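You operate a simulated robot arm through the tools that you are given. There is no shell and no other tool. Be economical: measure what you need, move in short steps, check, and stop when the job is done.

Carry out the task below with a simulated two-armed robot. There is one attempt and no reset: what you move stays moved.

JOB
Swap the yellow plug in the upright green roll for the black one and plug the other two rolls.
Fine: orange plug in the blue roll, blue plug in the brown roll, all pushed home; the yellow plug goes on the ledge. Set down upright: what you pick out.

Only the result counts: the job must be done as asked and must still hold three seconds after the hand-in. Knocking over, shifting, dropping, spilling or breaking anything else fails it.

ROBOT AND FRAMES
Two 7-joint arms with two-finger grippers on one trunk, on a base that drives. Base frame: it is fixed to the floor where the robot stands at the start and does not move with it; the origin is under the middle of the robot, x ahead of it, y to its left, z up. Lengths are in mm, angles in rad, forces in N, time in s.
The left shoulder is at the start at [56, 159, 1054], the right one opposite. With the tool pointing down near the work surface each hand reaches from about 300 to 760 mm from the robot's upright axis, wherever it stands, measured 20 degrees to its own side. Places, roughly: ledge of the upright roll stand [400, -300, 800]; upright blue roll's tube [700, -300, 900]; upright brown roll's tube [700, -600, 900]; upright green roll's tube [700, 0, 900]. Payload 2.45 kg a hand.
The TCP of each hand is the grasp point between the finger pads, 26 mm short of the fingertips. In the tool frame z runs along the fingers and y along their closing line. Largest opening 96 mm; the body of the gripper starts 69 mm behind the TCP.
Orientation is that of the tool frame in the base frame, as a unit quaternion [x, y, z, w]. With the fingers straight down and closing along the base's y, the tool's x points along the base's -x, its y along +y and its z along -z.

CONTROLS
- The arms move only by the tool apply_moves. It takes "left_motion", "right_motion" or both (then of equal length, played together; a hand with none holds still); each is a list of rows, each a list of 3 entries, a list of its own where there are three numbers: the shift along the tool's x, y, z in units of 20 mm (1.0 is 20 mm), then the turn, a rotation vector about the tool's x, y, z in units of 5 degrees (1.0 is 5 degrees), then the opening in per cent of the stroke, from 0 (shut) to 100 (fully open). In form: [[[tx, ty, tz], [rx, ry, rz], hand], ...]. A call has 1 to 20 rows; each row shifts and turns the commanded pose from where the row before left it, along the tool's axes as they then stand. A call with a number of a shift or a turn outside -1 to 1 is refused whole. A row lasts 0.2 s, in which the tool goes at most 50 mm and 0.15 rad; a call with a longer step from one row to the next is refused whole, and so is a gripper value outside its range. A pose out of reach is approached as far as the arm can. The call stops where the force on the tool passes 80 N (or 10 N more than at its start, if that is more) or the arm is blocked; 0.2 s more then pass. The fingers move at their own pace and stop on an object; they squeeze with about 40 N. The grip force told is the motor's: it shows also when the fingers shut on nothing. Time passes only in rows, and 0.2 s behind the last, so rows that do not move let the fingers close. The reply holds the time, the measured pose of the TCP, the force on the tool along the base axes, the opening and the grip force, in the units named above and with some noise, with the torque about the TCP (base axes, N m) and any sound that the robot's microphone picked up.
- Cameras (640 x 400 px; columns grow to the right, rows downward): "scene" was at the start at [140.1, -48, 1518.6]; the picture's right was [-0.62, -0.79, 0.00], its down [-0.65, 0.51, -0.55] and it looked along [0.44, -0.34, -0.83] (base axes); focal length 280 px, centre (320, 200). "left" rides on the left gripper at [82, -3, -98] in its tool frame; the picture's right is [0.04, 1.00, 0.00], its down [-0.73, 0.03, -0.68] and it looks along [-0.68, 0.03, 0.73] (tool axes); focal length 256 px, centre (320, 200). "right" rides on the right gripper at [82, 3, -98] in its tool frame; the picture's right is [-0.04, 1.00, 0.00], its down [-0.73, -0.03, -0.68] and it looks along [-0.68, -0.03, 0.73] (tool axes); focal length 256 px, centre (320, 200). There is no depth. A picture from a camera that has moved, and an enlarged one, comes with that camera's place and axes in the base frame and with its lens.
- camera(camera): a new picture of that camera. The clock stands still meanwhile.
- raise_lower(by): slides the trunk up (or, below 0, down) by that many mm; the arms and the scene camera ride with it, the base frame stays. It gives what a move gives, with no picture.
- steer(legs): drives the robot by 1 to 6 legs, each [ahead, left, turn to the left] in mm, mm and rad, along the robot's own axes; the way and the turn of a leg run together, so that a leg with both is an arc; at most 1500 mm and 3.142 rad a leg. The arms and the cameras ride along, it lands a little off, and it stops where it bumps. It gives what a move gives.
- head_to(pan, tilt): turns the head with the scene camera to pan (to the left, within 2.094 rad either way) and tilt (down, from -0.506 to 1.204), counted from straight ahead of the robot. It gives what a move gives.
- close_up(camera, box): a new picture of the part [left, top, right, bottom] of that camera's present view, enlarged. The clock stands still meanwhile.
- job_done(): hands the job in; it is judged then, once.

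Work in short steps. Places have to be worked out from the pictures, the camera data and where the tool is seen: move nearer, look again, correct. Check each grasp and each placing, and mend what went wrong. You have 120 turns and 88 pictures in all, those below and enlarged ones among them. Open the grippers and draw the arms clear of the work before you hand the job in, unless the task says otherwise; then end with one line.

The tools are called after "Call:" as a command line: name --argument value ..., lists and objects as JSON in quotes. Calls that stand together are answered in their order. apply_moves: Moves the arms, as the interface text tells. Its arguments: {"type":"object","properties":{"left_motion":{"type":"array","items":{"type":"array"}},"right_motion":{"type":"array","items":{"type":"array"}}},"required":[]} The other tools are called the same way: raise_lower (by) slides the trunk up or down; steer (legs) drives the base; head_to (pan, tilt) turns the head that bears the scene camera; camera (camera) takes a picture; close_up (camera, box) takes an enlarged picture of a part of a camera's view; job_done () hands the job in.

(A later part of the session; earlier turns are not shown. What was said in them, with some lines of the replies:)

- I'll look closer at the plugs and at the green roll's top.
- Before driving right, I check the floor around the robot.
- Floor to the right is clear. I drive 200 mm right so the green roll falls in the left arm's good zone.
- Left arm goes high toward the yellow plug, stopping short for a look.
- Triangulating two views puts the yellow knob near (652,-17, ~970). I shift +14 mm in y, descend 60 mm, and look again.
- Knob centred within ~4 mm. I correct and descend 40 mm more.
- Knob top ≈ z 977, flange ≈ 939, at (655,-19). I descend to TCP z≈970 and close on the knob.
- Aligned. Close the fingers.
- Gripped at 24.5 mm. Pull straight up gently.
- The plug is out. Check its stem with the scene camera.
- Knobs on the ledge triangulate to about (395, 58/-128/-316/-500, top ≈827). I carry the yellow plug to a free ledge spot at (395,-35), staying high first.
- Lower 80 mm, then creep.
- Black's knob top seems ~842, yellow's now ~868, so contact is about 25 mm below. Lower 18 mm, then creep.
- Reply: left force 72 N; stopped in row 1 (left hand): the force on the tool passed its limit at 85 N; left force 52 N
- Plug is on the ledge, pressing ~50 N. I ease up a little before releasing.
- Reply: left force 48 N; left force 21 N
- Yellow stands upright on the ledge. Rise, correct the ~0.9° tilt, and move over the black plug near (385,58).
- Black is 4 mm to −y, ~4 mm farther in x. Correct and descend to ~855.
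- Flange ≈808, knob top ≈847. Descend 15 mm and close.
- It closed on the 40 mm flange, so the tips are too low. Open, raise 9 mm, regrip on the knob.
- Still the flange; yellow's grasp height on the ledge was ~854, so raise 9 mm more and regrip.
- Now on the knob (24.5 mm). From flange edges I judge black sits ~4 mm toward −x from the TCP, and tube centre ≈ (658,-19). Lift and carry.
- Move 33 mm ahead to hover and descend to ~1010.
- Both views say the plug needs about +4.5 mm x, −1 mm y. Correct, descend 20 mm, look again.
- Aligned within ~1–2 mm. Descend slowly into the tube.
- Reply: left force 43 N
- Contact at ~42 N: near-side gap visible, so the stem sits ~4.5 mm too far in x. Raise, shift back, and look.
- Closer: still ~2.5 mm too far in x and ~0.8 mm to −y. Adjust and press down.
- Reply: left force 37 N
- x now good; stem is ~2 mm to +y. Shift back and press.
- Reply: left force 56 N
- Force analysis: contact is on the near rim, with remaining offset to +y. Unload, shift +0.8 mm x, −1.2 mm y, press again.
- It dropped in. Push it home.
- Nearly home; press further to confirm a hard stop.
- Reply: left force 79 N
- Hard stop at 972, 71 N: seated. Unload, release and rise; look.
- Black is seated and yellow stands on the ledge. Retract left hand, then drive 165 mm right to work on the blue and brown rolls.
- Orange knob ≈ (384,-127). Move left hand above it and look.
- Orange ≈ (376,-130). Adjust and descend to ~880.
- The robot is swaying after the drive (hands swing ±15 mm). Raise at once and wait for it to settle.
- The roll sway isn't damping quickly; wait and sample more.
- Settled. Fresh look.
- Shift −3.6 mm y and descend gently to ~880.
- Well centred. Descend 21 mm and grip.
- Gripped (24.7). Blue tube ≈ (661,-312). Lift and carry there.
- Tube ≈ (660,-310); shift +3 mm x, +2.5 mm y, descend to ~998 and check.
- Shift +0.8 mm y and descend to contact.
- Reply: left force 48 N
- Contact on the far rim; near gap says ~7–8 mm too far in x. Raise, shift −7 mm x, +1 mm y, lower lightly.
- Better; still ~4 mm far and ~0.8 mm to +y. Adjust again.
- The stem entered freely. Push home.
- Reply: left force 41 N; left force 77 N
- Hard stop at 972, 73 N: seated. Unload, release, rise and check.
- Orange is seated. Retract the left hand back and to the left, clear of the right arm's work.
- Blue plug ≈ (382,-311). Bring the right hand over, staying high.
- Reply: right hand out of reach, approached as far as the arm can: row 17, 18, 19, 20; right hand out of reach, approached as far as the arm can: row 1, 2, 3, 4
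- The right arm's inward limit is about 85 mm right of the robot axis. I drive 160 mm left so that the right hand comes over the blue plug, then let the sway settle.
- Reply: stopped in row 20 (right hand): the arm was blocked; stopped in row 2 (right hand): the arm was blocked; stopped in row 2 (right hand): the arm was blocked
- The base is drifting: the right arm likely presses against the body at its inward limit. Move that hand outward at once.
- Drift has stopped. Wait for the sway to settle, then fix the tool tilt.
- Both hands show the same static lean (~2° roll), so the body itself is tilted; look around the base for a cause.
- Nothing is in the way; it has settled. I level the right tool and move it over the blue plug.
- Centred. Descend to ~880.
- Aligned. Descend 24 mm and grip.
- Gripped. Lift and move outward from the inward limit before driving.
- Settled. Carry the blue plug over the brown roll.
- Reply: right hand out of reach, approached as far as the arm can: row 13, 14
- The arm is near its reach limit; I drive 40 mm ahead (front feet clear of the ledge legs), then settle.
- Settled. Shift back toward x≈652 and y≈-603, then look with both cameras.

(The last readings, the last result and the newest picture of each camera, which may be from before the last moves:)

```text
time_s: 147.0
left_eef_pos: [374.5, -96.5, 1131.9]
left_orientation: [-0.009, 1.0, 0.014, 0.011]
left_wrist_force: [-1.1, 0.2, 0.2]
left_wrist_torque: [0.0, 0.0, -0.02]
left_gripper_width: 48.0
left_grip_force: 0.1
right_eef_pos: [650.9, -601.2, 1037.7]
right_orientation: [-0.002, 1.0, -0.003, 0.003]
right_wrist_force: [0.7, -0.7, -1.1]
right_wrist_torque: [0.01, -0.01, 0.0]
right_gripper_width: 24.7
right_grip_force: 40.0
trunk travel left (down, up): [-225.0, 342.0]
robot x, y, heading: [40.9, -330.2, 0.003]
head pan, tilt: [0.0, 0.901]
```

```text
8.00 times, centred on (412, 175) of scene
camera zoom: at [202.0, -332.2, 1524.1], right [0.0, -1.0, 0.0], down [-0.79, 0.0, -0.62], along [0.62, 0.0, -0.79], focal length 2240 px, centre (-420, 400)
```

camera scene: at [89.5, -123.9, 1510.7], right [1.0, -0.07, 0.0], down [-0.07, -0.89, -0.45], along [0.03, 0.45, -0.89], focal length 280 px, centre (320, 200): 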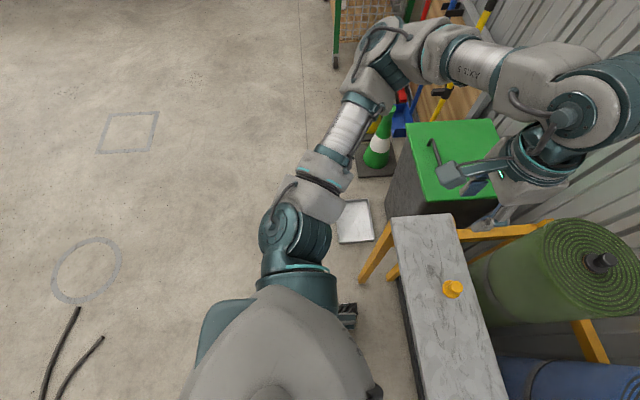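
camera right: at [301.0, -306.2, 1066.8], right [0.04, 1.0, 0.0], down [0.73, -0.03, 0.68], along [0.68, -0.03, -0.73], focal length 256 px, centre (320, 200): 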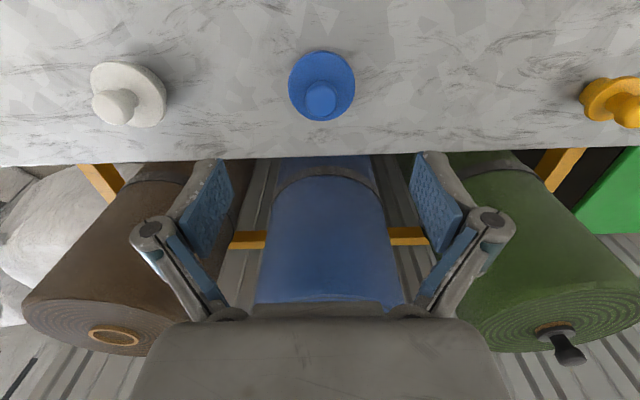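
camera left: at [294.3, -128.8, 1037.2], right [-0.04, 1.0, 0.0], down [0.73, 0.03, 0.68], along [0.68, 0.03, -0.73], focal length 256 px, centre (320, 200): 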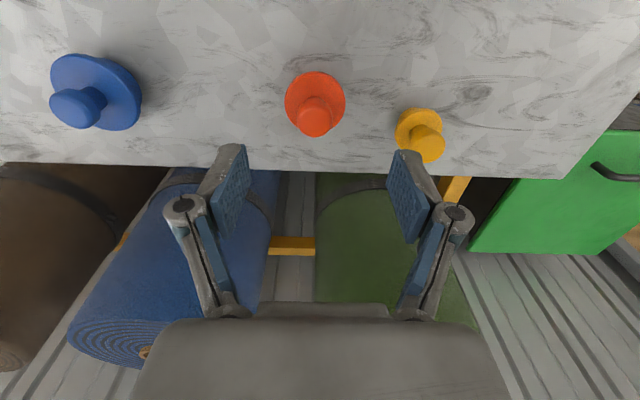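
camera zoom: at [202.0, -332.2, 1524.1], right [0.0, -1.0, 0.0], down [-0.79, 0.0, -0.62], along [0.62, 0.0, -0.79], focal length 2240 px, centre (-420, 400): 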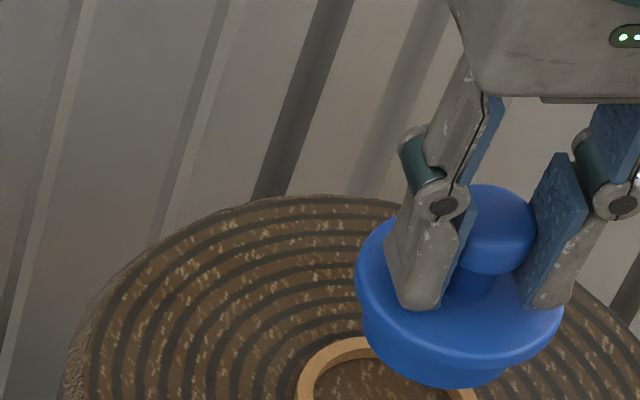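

Estimated shift: −1 mm x, +2.6 mm y. Apply and descend to ~1000; tilt head down a bit.

Call:
apply_moves --right_motion '[[[0.05, 0.13, 0], [0, 0, 0], 0], [[0, 0, 0.5], [0, 0, 0], 0], [[0, 0, 0.5], [0, 0, 0], 0], [[0, 0, 0.5], [0, 0, 0], 0], [[0, 0, 0.4], [0, 0, 0], 0], [[0, 0, 0], [0, 0, 0], 0], [[0, 0, 0], [0, 0, 0], 0], [[0, 0, 0], [0, 0, 0], 0]]'

Call:
close_up --camera "scene" --box '[385, 165, 445, 205]'

```text
time_s: 148.8
left_eef_pos: [376.6, -96.9, 1132.9]
left_orientation: [-0.008, 1.0, 0.014, 0.011]
left_wrist_force: [0.7, -0.3, 0.0]
left_wrist_torque: [-0.04, 0.02, -0.02]
left_gripper_width: 48.1
left_grip_force: 0.1
right_eef_pos: [651.7, -597.5, 1000.6]
right_orientation: [-0.003, 1.0, -0.002, 0.002]
right_wrist_force: [0.3, 0.6, 0.0]
right_wrist_torque: [-0.03, -0.02, -0.01]
right_gripper_width: 24.5
right_grip_force: 40.0
trunk travel left (down, up): [-225.0, 342.0]
robot x, y, heading: [41.7, -332.8, -0.001]
head pan, tilt: [0.0, 0.901]
```

```text
10.00 times, centred on (415, 185) of scene
camera zoom: at [201.9, -332.1, 1524.1], right [0.0, -1.0, 0.0], down [-0.79, 0.0, -0.62], along [0.62, 0.0, -0.79], focal length 2800 px, centre (-630, 350)
```

zoom: 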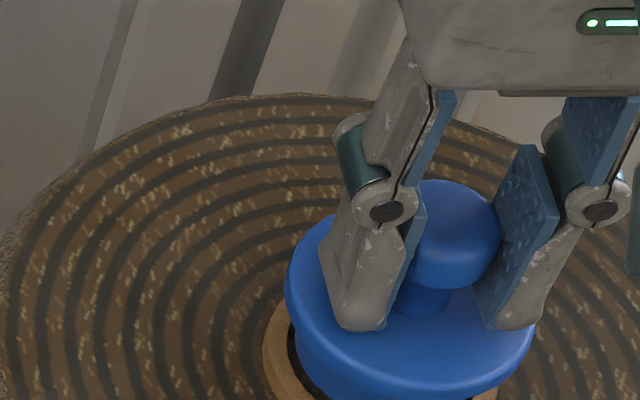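

Lower to light contact and view.

Call:
apply_moves --right_motion '[[[0, 0, 0.2], [0, 0, 0], 0], [[0, 0, 0.2], [0, 0, 0], 0], [[0, 0, 0.1], [0, 0, 0], 0], [[0, 0, 0], [0, 0, 0], 0], [[0, 0, 0], [0, 0, 0], 0]]'

Call:
close_up --camera "scene" --box '[380, 180, 440, 220]'

```text
time_s: 150.0
left_eef_pos: [374.7, -95.9, 1133.7]
left_orientation: [-0.009, 1.0, 0.014, 0.012]
left_wrist_force: [-0.5, -0.1, -1.0]
left_wrist_torque: [-0.01, -0.01, 0.02]
left_gripper_width: 48.0
left_grip_force: 0.1
right_eef_pos: [649.6, -598.4, 994.3]
right_orientation: [-0.002, 1.0, -0.003, 0.005]
right_wrist_force: [11.0, -4.6, 34.5]
right_wrist_torque: [-0.06, -0.23, -0.06]
right_gripper_width: 24.7
right_grip_force: 39.8
trunk travel left (down, up): [-225.0, 342.0]
robot x, y, heading: [42.7, -330.0, 0.001]
head pan, tilt: [0.0, 0.901]
```

```text
10.00 times, centred on (410, 200) of scene
camera zoom: at [197.8, -331.0, 1525.0], right [0.0, -1.0, 0.0], down [-0.78, 0.0, -0.62], along [0.62, 0.0, -0.78], focal length 2800 px, centre (-580, 200)
```

zoom: 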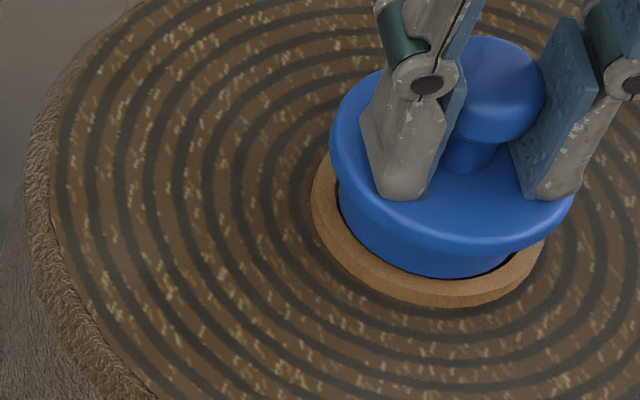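

Contact on the near-left rim. Unload, shift +1.2 mm x, −0.8 mm y, press.

Call:
apply_moves --right_motion '[[[0, 0, -0.3], [0, 0, 0], 0], [[-0.06, -0.04, 0], [0, 0, 0], 0], [[0, 0, 0], [0, 0, 0], 0], [[0, 0, 0.15], [0, 0, 0], 0], [[0, 0, 0.15], [0, 0, 0], 0], [[0, 0, 0.1], [0, 0, 0], 0], [[0, 0, 0], [0, 0, 0], 0], [[0, 0, 0], [0, 0, 0], 0]]'

Call:
close_up --camera "scene" --box '[380, 180, 440, 220]'

```text
time_s: 151.8
left_eef_pos: [376.2, -95.6, 1132.9]
left_orientation: [-0.009, 1.0, 0.014, 0.011]
left_wrist_force: [0.1, 1.2, 0.8]
left_wrist_torque: [0.01, 0.0, 0.03]
left_gripper_width: 48.0
left_grip_force: 0.0
right_eef_pos: [652.7, -599.8, 988.6]
right_orientation: [-0.003, 1.0, -0.002, 0.003]
right_wrist_force: [0.2, -0.4, -0.9]
right_wrist_torque: [0.0, 0.0, 0.03]
right_gripper_width: 24.5
right_grip_force: 39.5
trunk travel left (down, up): [-225.0, 342.0]
robot x, y, heading: [40.9, -333.2, 0.002]
head pan, tilt: [0.0, 0.901]
```

```text
10.00 times, centred on (410, 200) of scene
camera zoom: at [202.1, -332.2, 1524.1], right [0.0, -1.0, 0.0], down [-0.79, 0.0, -0.62], along [0.62, 0.0, -0.79], focal length 2800 px, centre (-580, 200)
```

zoom: 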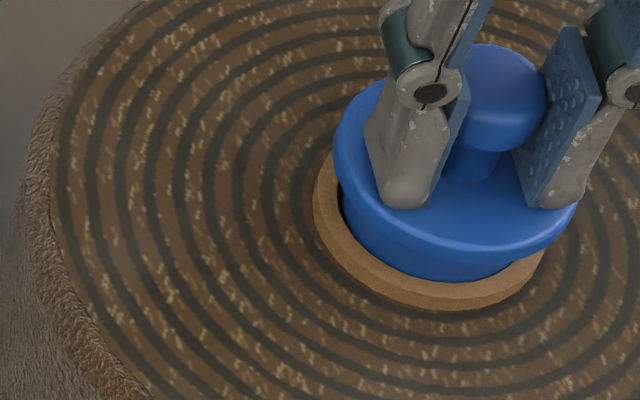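

It's inside with no side force. Push home.

Call:
apply_moves --right_motion '[[[0, 0, 0.15], [0, 0, 0], 0], [[0, 0, 0.15], [0, 0, 0], 0], [[0, 0, 0.15], [0, 0, 0], 0], [[0, 0, 0.15], [0, 0, 0], 0], [[0, 0, 0.15], [0, 0, 0], 0], [[0, 0, 0.15], [0, 0, 0], 0], [[0, 0, 0], [0, 0, 0], 0]]'

Call:
apply_moves --right_motion '[[[0, 0, 0.15], [0, 0, 0], 0], [[0, 0, 0.15], [0, 0, 0], 0], [[0, 0, 0.15], [0, 0, 0], 0], [[0, 0, 0], [0, 0, 0], 0]]'

```text
time_s: 153.4
left_eef_pos: [375.6, -94.5, 1134.2]
left_orientation: [-0.009, 1.0, 0.014, 0.012]
left_wrist_force: [0.3, -0.2, 0.3]
left_wrist_torque: [0.03, 0.01, -0.02]
left_gripper_width: 48.0
left_grip_force: 0.1
right_eef_pos: [651.9, -600.5, 973.6]
right_orientation: [-0.001, 1.0, -0.002, 0.004]
right_wrist_force: [2.3, -1.8, 9.5]
right_wrist_torque: [-0.14, -0.39, -0.03]
right_gripper_width: 24.7
right_grip_force: 40.1
trunk travel left (down, up): [-225.0, 342.0]
robot x, y, heading: [43.2, -333.3, 0.001]
head pan, tilt: [0.0, 0.901]
```

```text
time_s: 154.4
left_eef_pos: [372.1, -95.4, 1133.6]
left_orientation: [-0.009, 1.0, 0.014, 0.013]
left_wrist_force: [-0.1, -0.3, -0.1]
left_wrist_torque: [0.05, 0.03, 0.01]
left_gripper_width: 48.1
left_grip_force: 0.1
right_eef_pos: [651.6, -598.4, 970.4]
right_orientation: [-0.001, 1.0, -0.002, 0.012]
right_wrist_force: [17.0, -13.6, 61.8]
right_wrist_torque: [-0.28, 0.12, 0.11]
right_gripper_width: 24.7
right_grip_force: 39.8
trunk travel left (down, up): [-225.0, 342.0]
robot x, y, heading: [42.1, -331.5, 0.005]
head pan, tilt: [0.0, 0.901]
```

Hard stop at ~971 with 62 N: seated. Unload, release and rise, then check everything.

Call:
apply_moves --right_motion '[[[0, 0, -0.3], [0, 0, 0], 0], [[0, 0, -0.1], [0, 0, 0], 0], [[0, 0, 0], [0, 0, 0], 20], [[0, 0, 0], [0, 0, 0], 50], [[0, 0, 0], [0, 0, 0], 50], [[0, 0, -0.5], [0, 0, 0], 50], [[0, 0, -1], [0, 0, 0], 50], [[0, 0, -1], [0, 0, 0], 50], [[0, 0, -1], [0, 0, 0], 50], [[0, 0, 0], [0, 0, 0], 50]]'

Call:
close_up --camera "right" --box '[200, 50, 440, 200]'

```text
time_s: 156.6
left_eef_pos: [376.1, -95.9, 1133.4]
left_orientation: [-0.009, 1.0, 0.014, 0.011]
left_wrist_force: [-0.1, -0.3, 0.4]
left_wrist_torque: [-0.03, -0.04, 0.01]
left_gripper_width: 48.2
left_grip_force: 0.0
right_eef_pos: [651.7, -598.4, 1040.1]
right_orientation: [-0.003, 1.0, -0.004, 0.003]
right_wrist_force: [-0.3, 0.0, 0.0]
right_wrist_torque: [0.01, -0.01, 0.0]
right_gripper_width: 48.1
right_grip_force: 0.1
trunk travel left (down, up): [-225.0, 342.0]
robot x, y, heading: [38.4, -334.0, 0.0]
head pan, tilt: [0.0, 0.901]
```

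```text
2.67 times, centred on (320, 125) of right
camera zoom: at [571.4, -594.6, 1138.0], right [0.04, 1.0, -0.01], down [0.73, -0.02, 0.68], along [0.68, -0.03, -0.73], focal length 683 px, centre (320, 400)
```

zoom: 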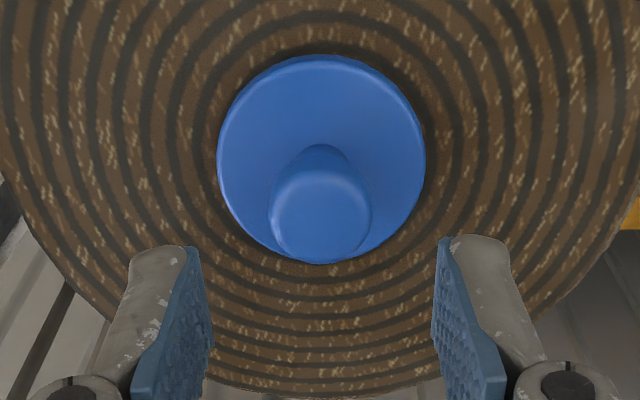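

Seated. Retract the right arm back and outward, open both grippers.

Call:
apply_moves --right_motion '[[[0.6, 0, -1], [0, 0, 0], 60], [[1, 0, -1], [0, 0, 0], 60], [[1, 0, -1], [0, 0, 0], 60], [[1, 0, -1], [0, 0, 0], 80], [[1, 0, 0], [0, 0, 0], 100], [[1, 0, 0], [0, 0, 0], 100], [[1, 0, 0], [0, 0, 0], 100], [[1, 0, 0], [0, 0, 0], 100], [[1, 0, 0], [0, 0, 0], 100], [[1, 0, 0], [0, 0, 0], 100], [[1, 0, 0], [0, 0, 0], 100], [[1, 0, 0], [0, 0, 0], 100], [[0.5, 0, 0], [0, 0, 0], 100], [[0, 0, 0], [0, 0, 0], 100], [[0, 0, 0], [0, 0, 0], 100]]' --left_motion '[[[0, 0, 0], [0, 0, 0], 100], [[0, 0, 0], [0, 0, 0], 100], [[0, 0, 0], [0, 0, 0], 100], [[0, 0, 0], [0, 0, 0], 100], [[0, 0, 0], [0, 0, 0], 100], [[0, 0, 0], [0, 0, 0], 100], [[0, 0, 0], [0, 0, 0], 100], [[0, 0, 0], [0, 0, 0], 100], [[0, 0, 0], [0, 0, 0], 100], [[0, 0, 0], [0, 0, 0], 100], [[0, 0, 0], [0, 0, 0], 100], [[0, 0, 0], [0, 0, 0], 100], [[0, 0, 0], [0, 0, 0], 100], [[0, 0, 0], [0, 0, 0], 100], [[0, 0, 0], [0, 0, 0], 100]]'

Call:
close_up --camera "scene" --box '[100, 140, 480, 360]'

Call:
camera --camera "left"

```text
time_s: 159.8
left_eef_pos: [375.2, -96.7, 1132.5]
left_orientation: [-0.009, 1.0, 0.015, 0.011]
left_wrist_force: [0.6, 0.2, 0.1]
left_wrist_torque: [-0.03, 0.03, 0.01]
left_gripper_width: 96.2
left_grip_force: 0.1
right_eef_pos: [408.2, -599.4, 1117.1]
right_orientation: [-0.003, 1.0, -0.002, 0.003]
right_wrist_force: [0.3, -0.5, -0.6]
right_wrist_torque: [-0.01, -0.03, 0.0]
right_gripper_width: 95.9
right_grip_force: 0.1
trunk travel left (down, up): [-225.0, 342.0]
robot x, y, heading: [42.4, -333.7, 0.004]
head pan, tilt: [0.0, 0.901]
```

```text
1.68 times, centred on (290, 250) of scene
camera zoom: at [199.9, -332.6, 1524.4], right [0.0, -1.0, 0.0], down [-0.79, 0.0, -0.62], along [0.62, 0.0, -0.79], focal length 472 px, centre (370, 116)
```

zoom: 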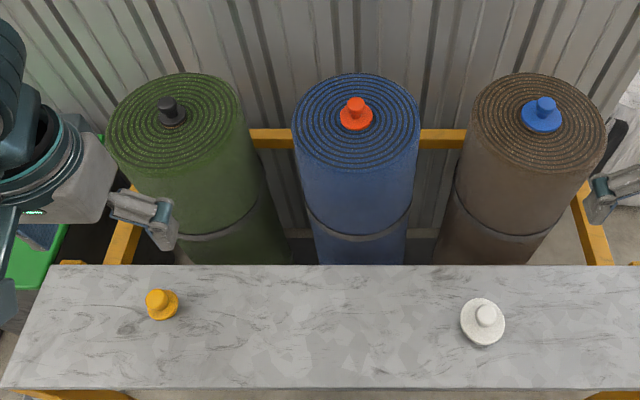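

```text
13 pictures are left
camera left: at [292.0, -103.7, 1227.0], right [-0.06, 1.0, 0.03], down [0.72, 0.02, 0.7], along [0.69, 0.06, -0.72], focal length 256 px, centre (320, 200)
```

left: 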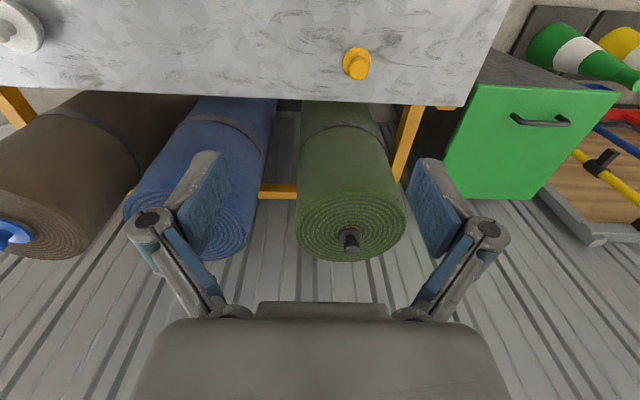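

One last check of the black plug and yellow plug.

Call:
close_up --camera "scene" --box '[160, 170, 250, 230]'

Call:
close_up --camera "scene" --box '[160, 290, 235, 340]'

```text
6.67 times, centred on (205, 200) of scene
camera zoom: at [199.9, -332.6, 1524.4], right [0.0, -1.0, 0.0], down [-0.79, 0.0, -0.62], along [0.62, 0.0, -0.79], focal length 1867 px, centre (1087, 200)
```

zoom: 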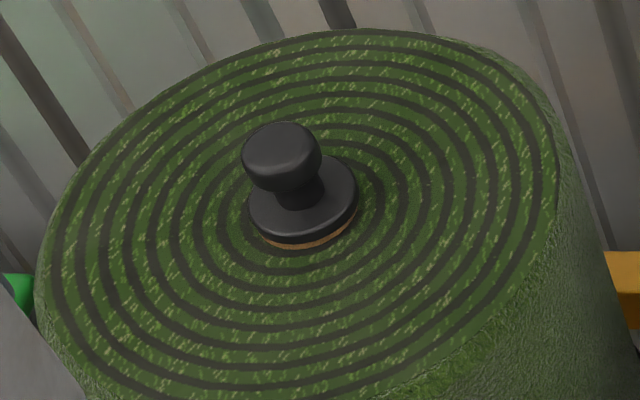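

```text
8.00 times, centred on (198, 315) of scene
camera zoom: at [199.9, -332.6, 1524.4], right [0.0, -1.0, 0.0], down [-0.79, 0.0, -0.62], along [0.62, 0.0, -0.79], focal length 2240 px, centre (1300, -720)
```

zoom: 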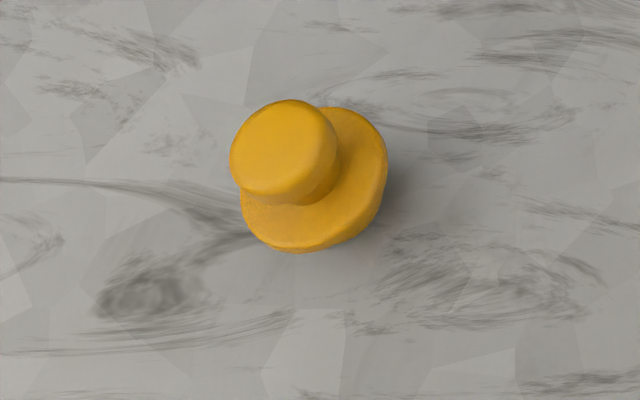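

All plugs are seated, yellow stands upright on the ledge, and both arms are clear with open grippers. Handing in.

Call:
job_done

```text
The job is handed in.
```

The black plug is in the green roll, orange in the blue roll and blue in the brown roll, all pushed home. The yellow plug stands upright on the ledge, and the job is handed in.
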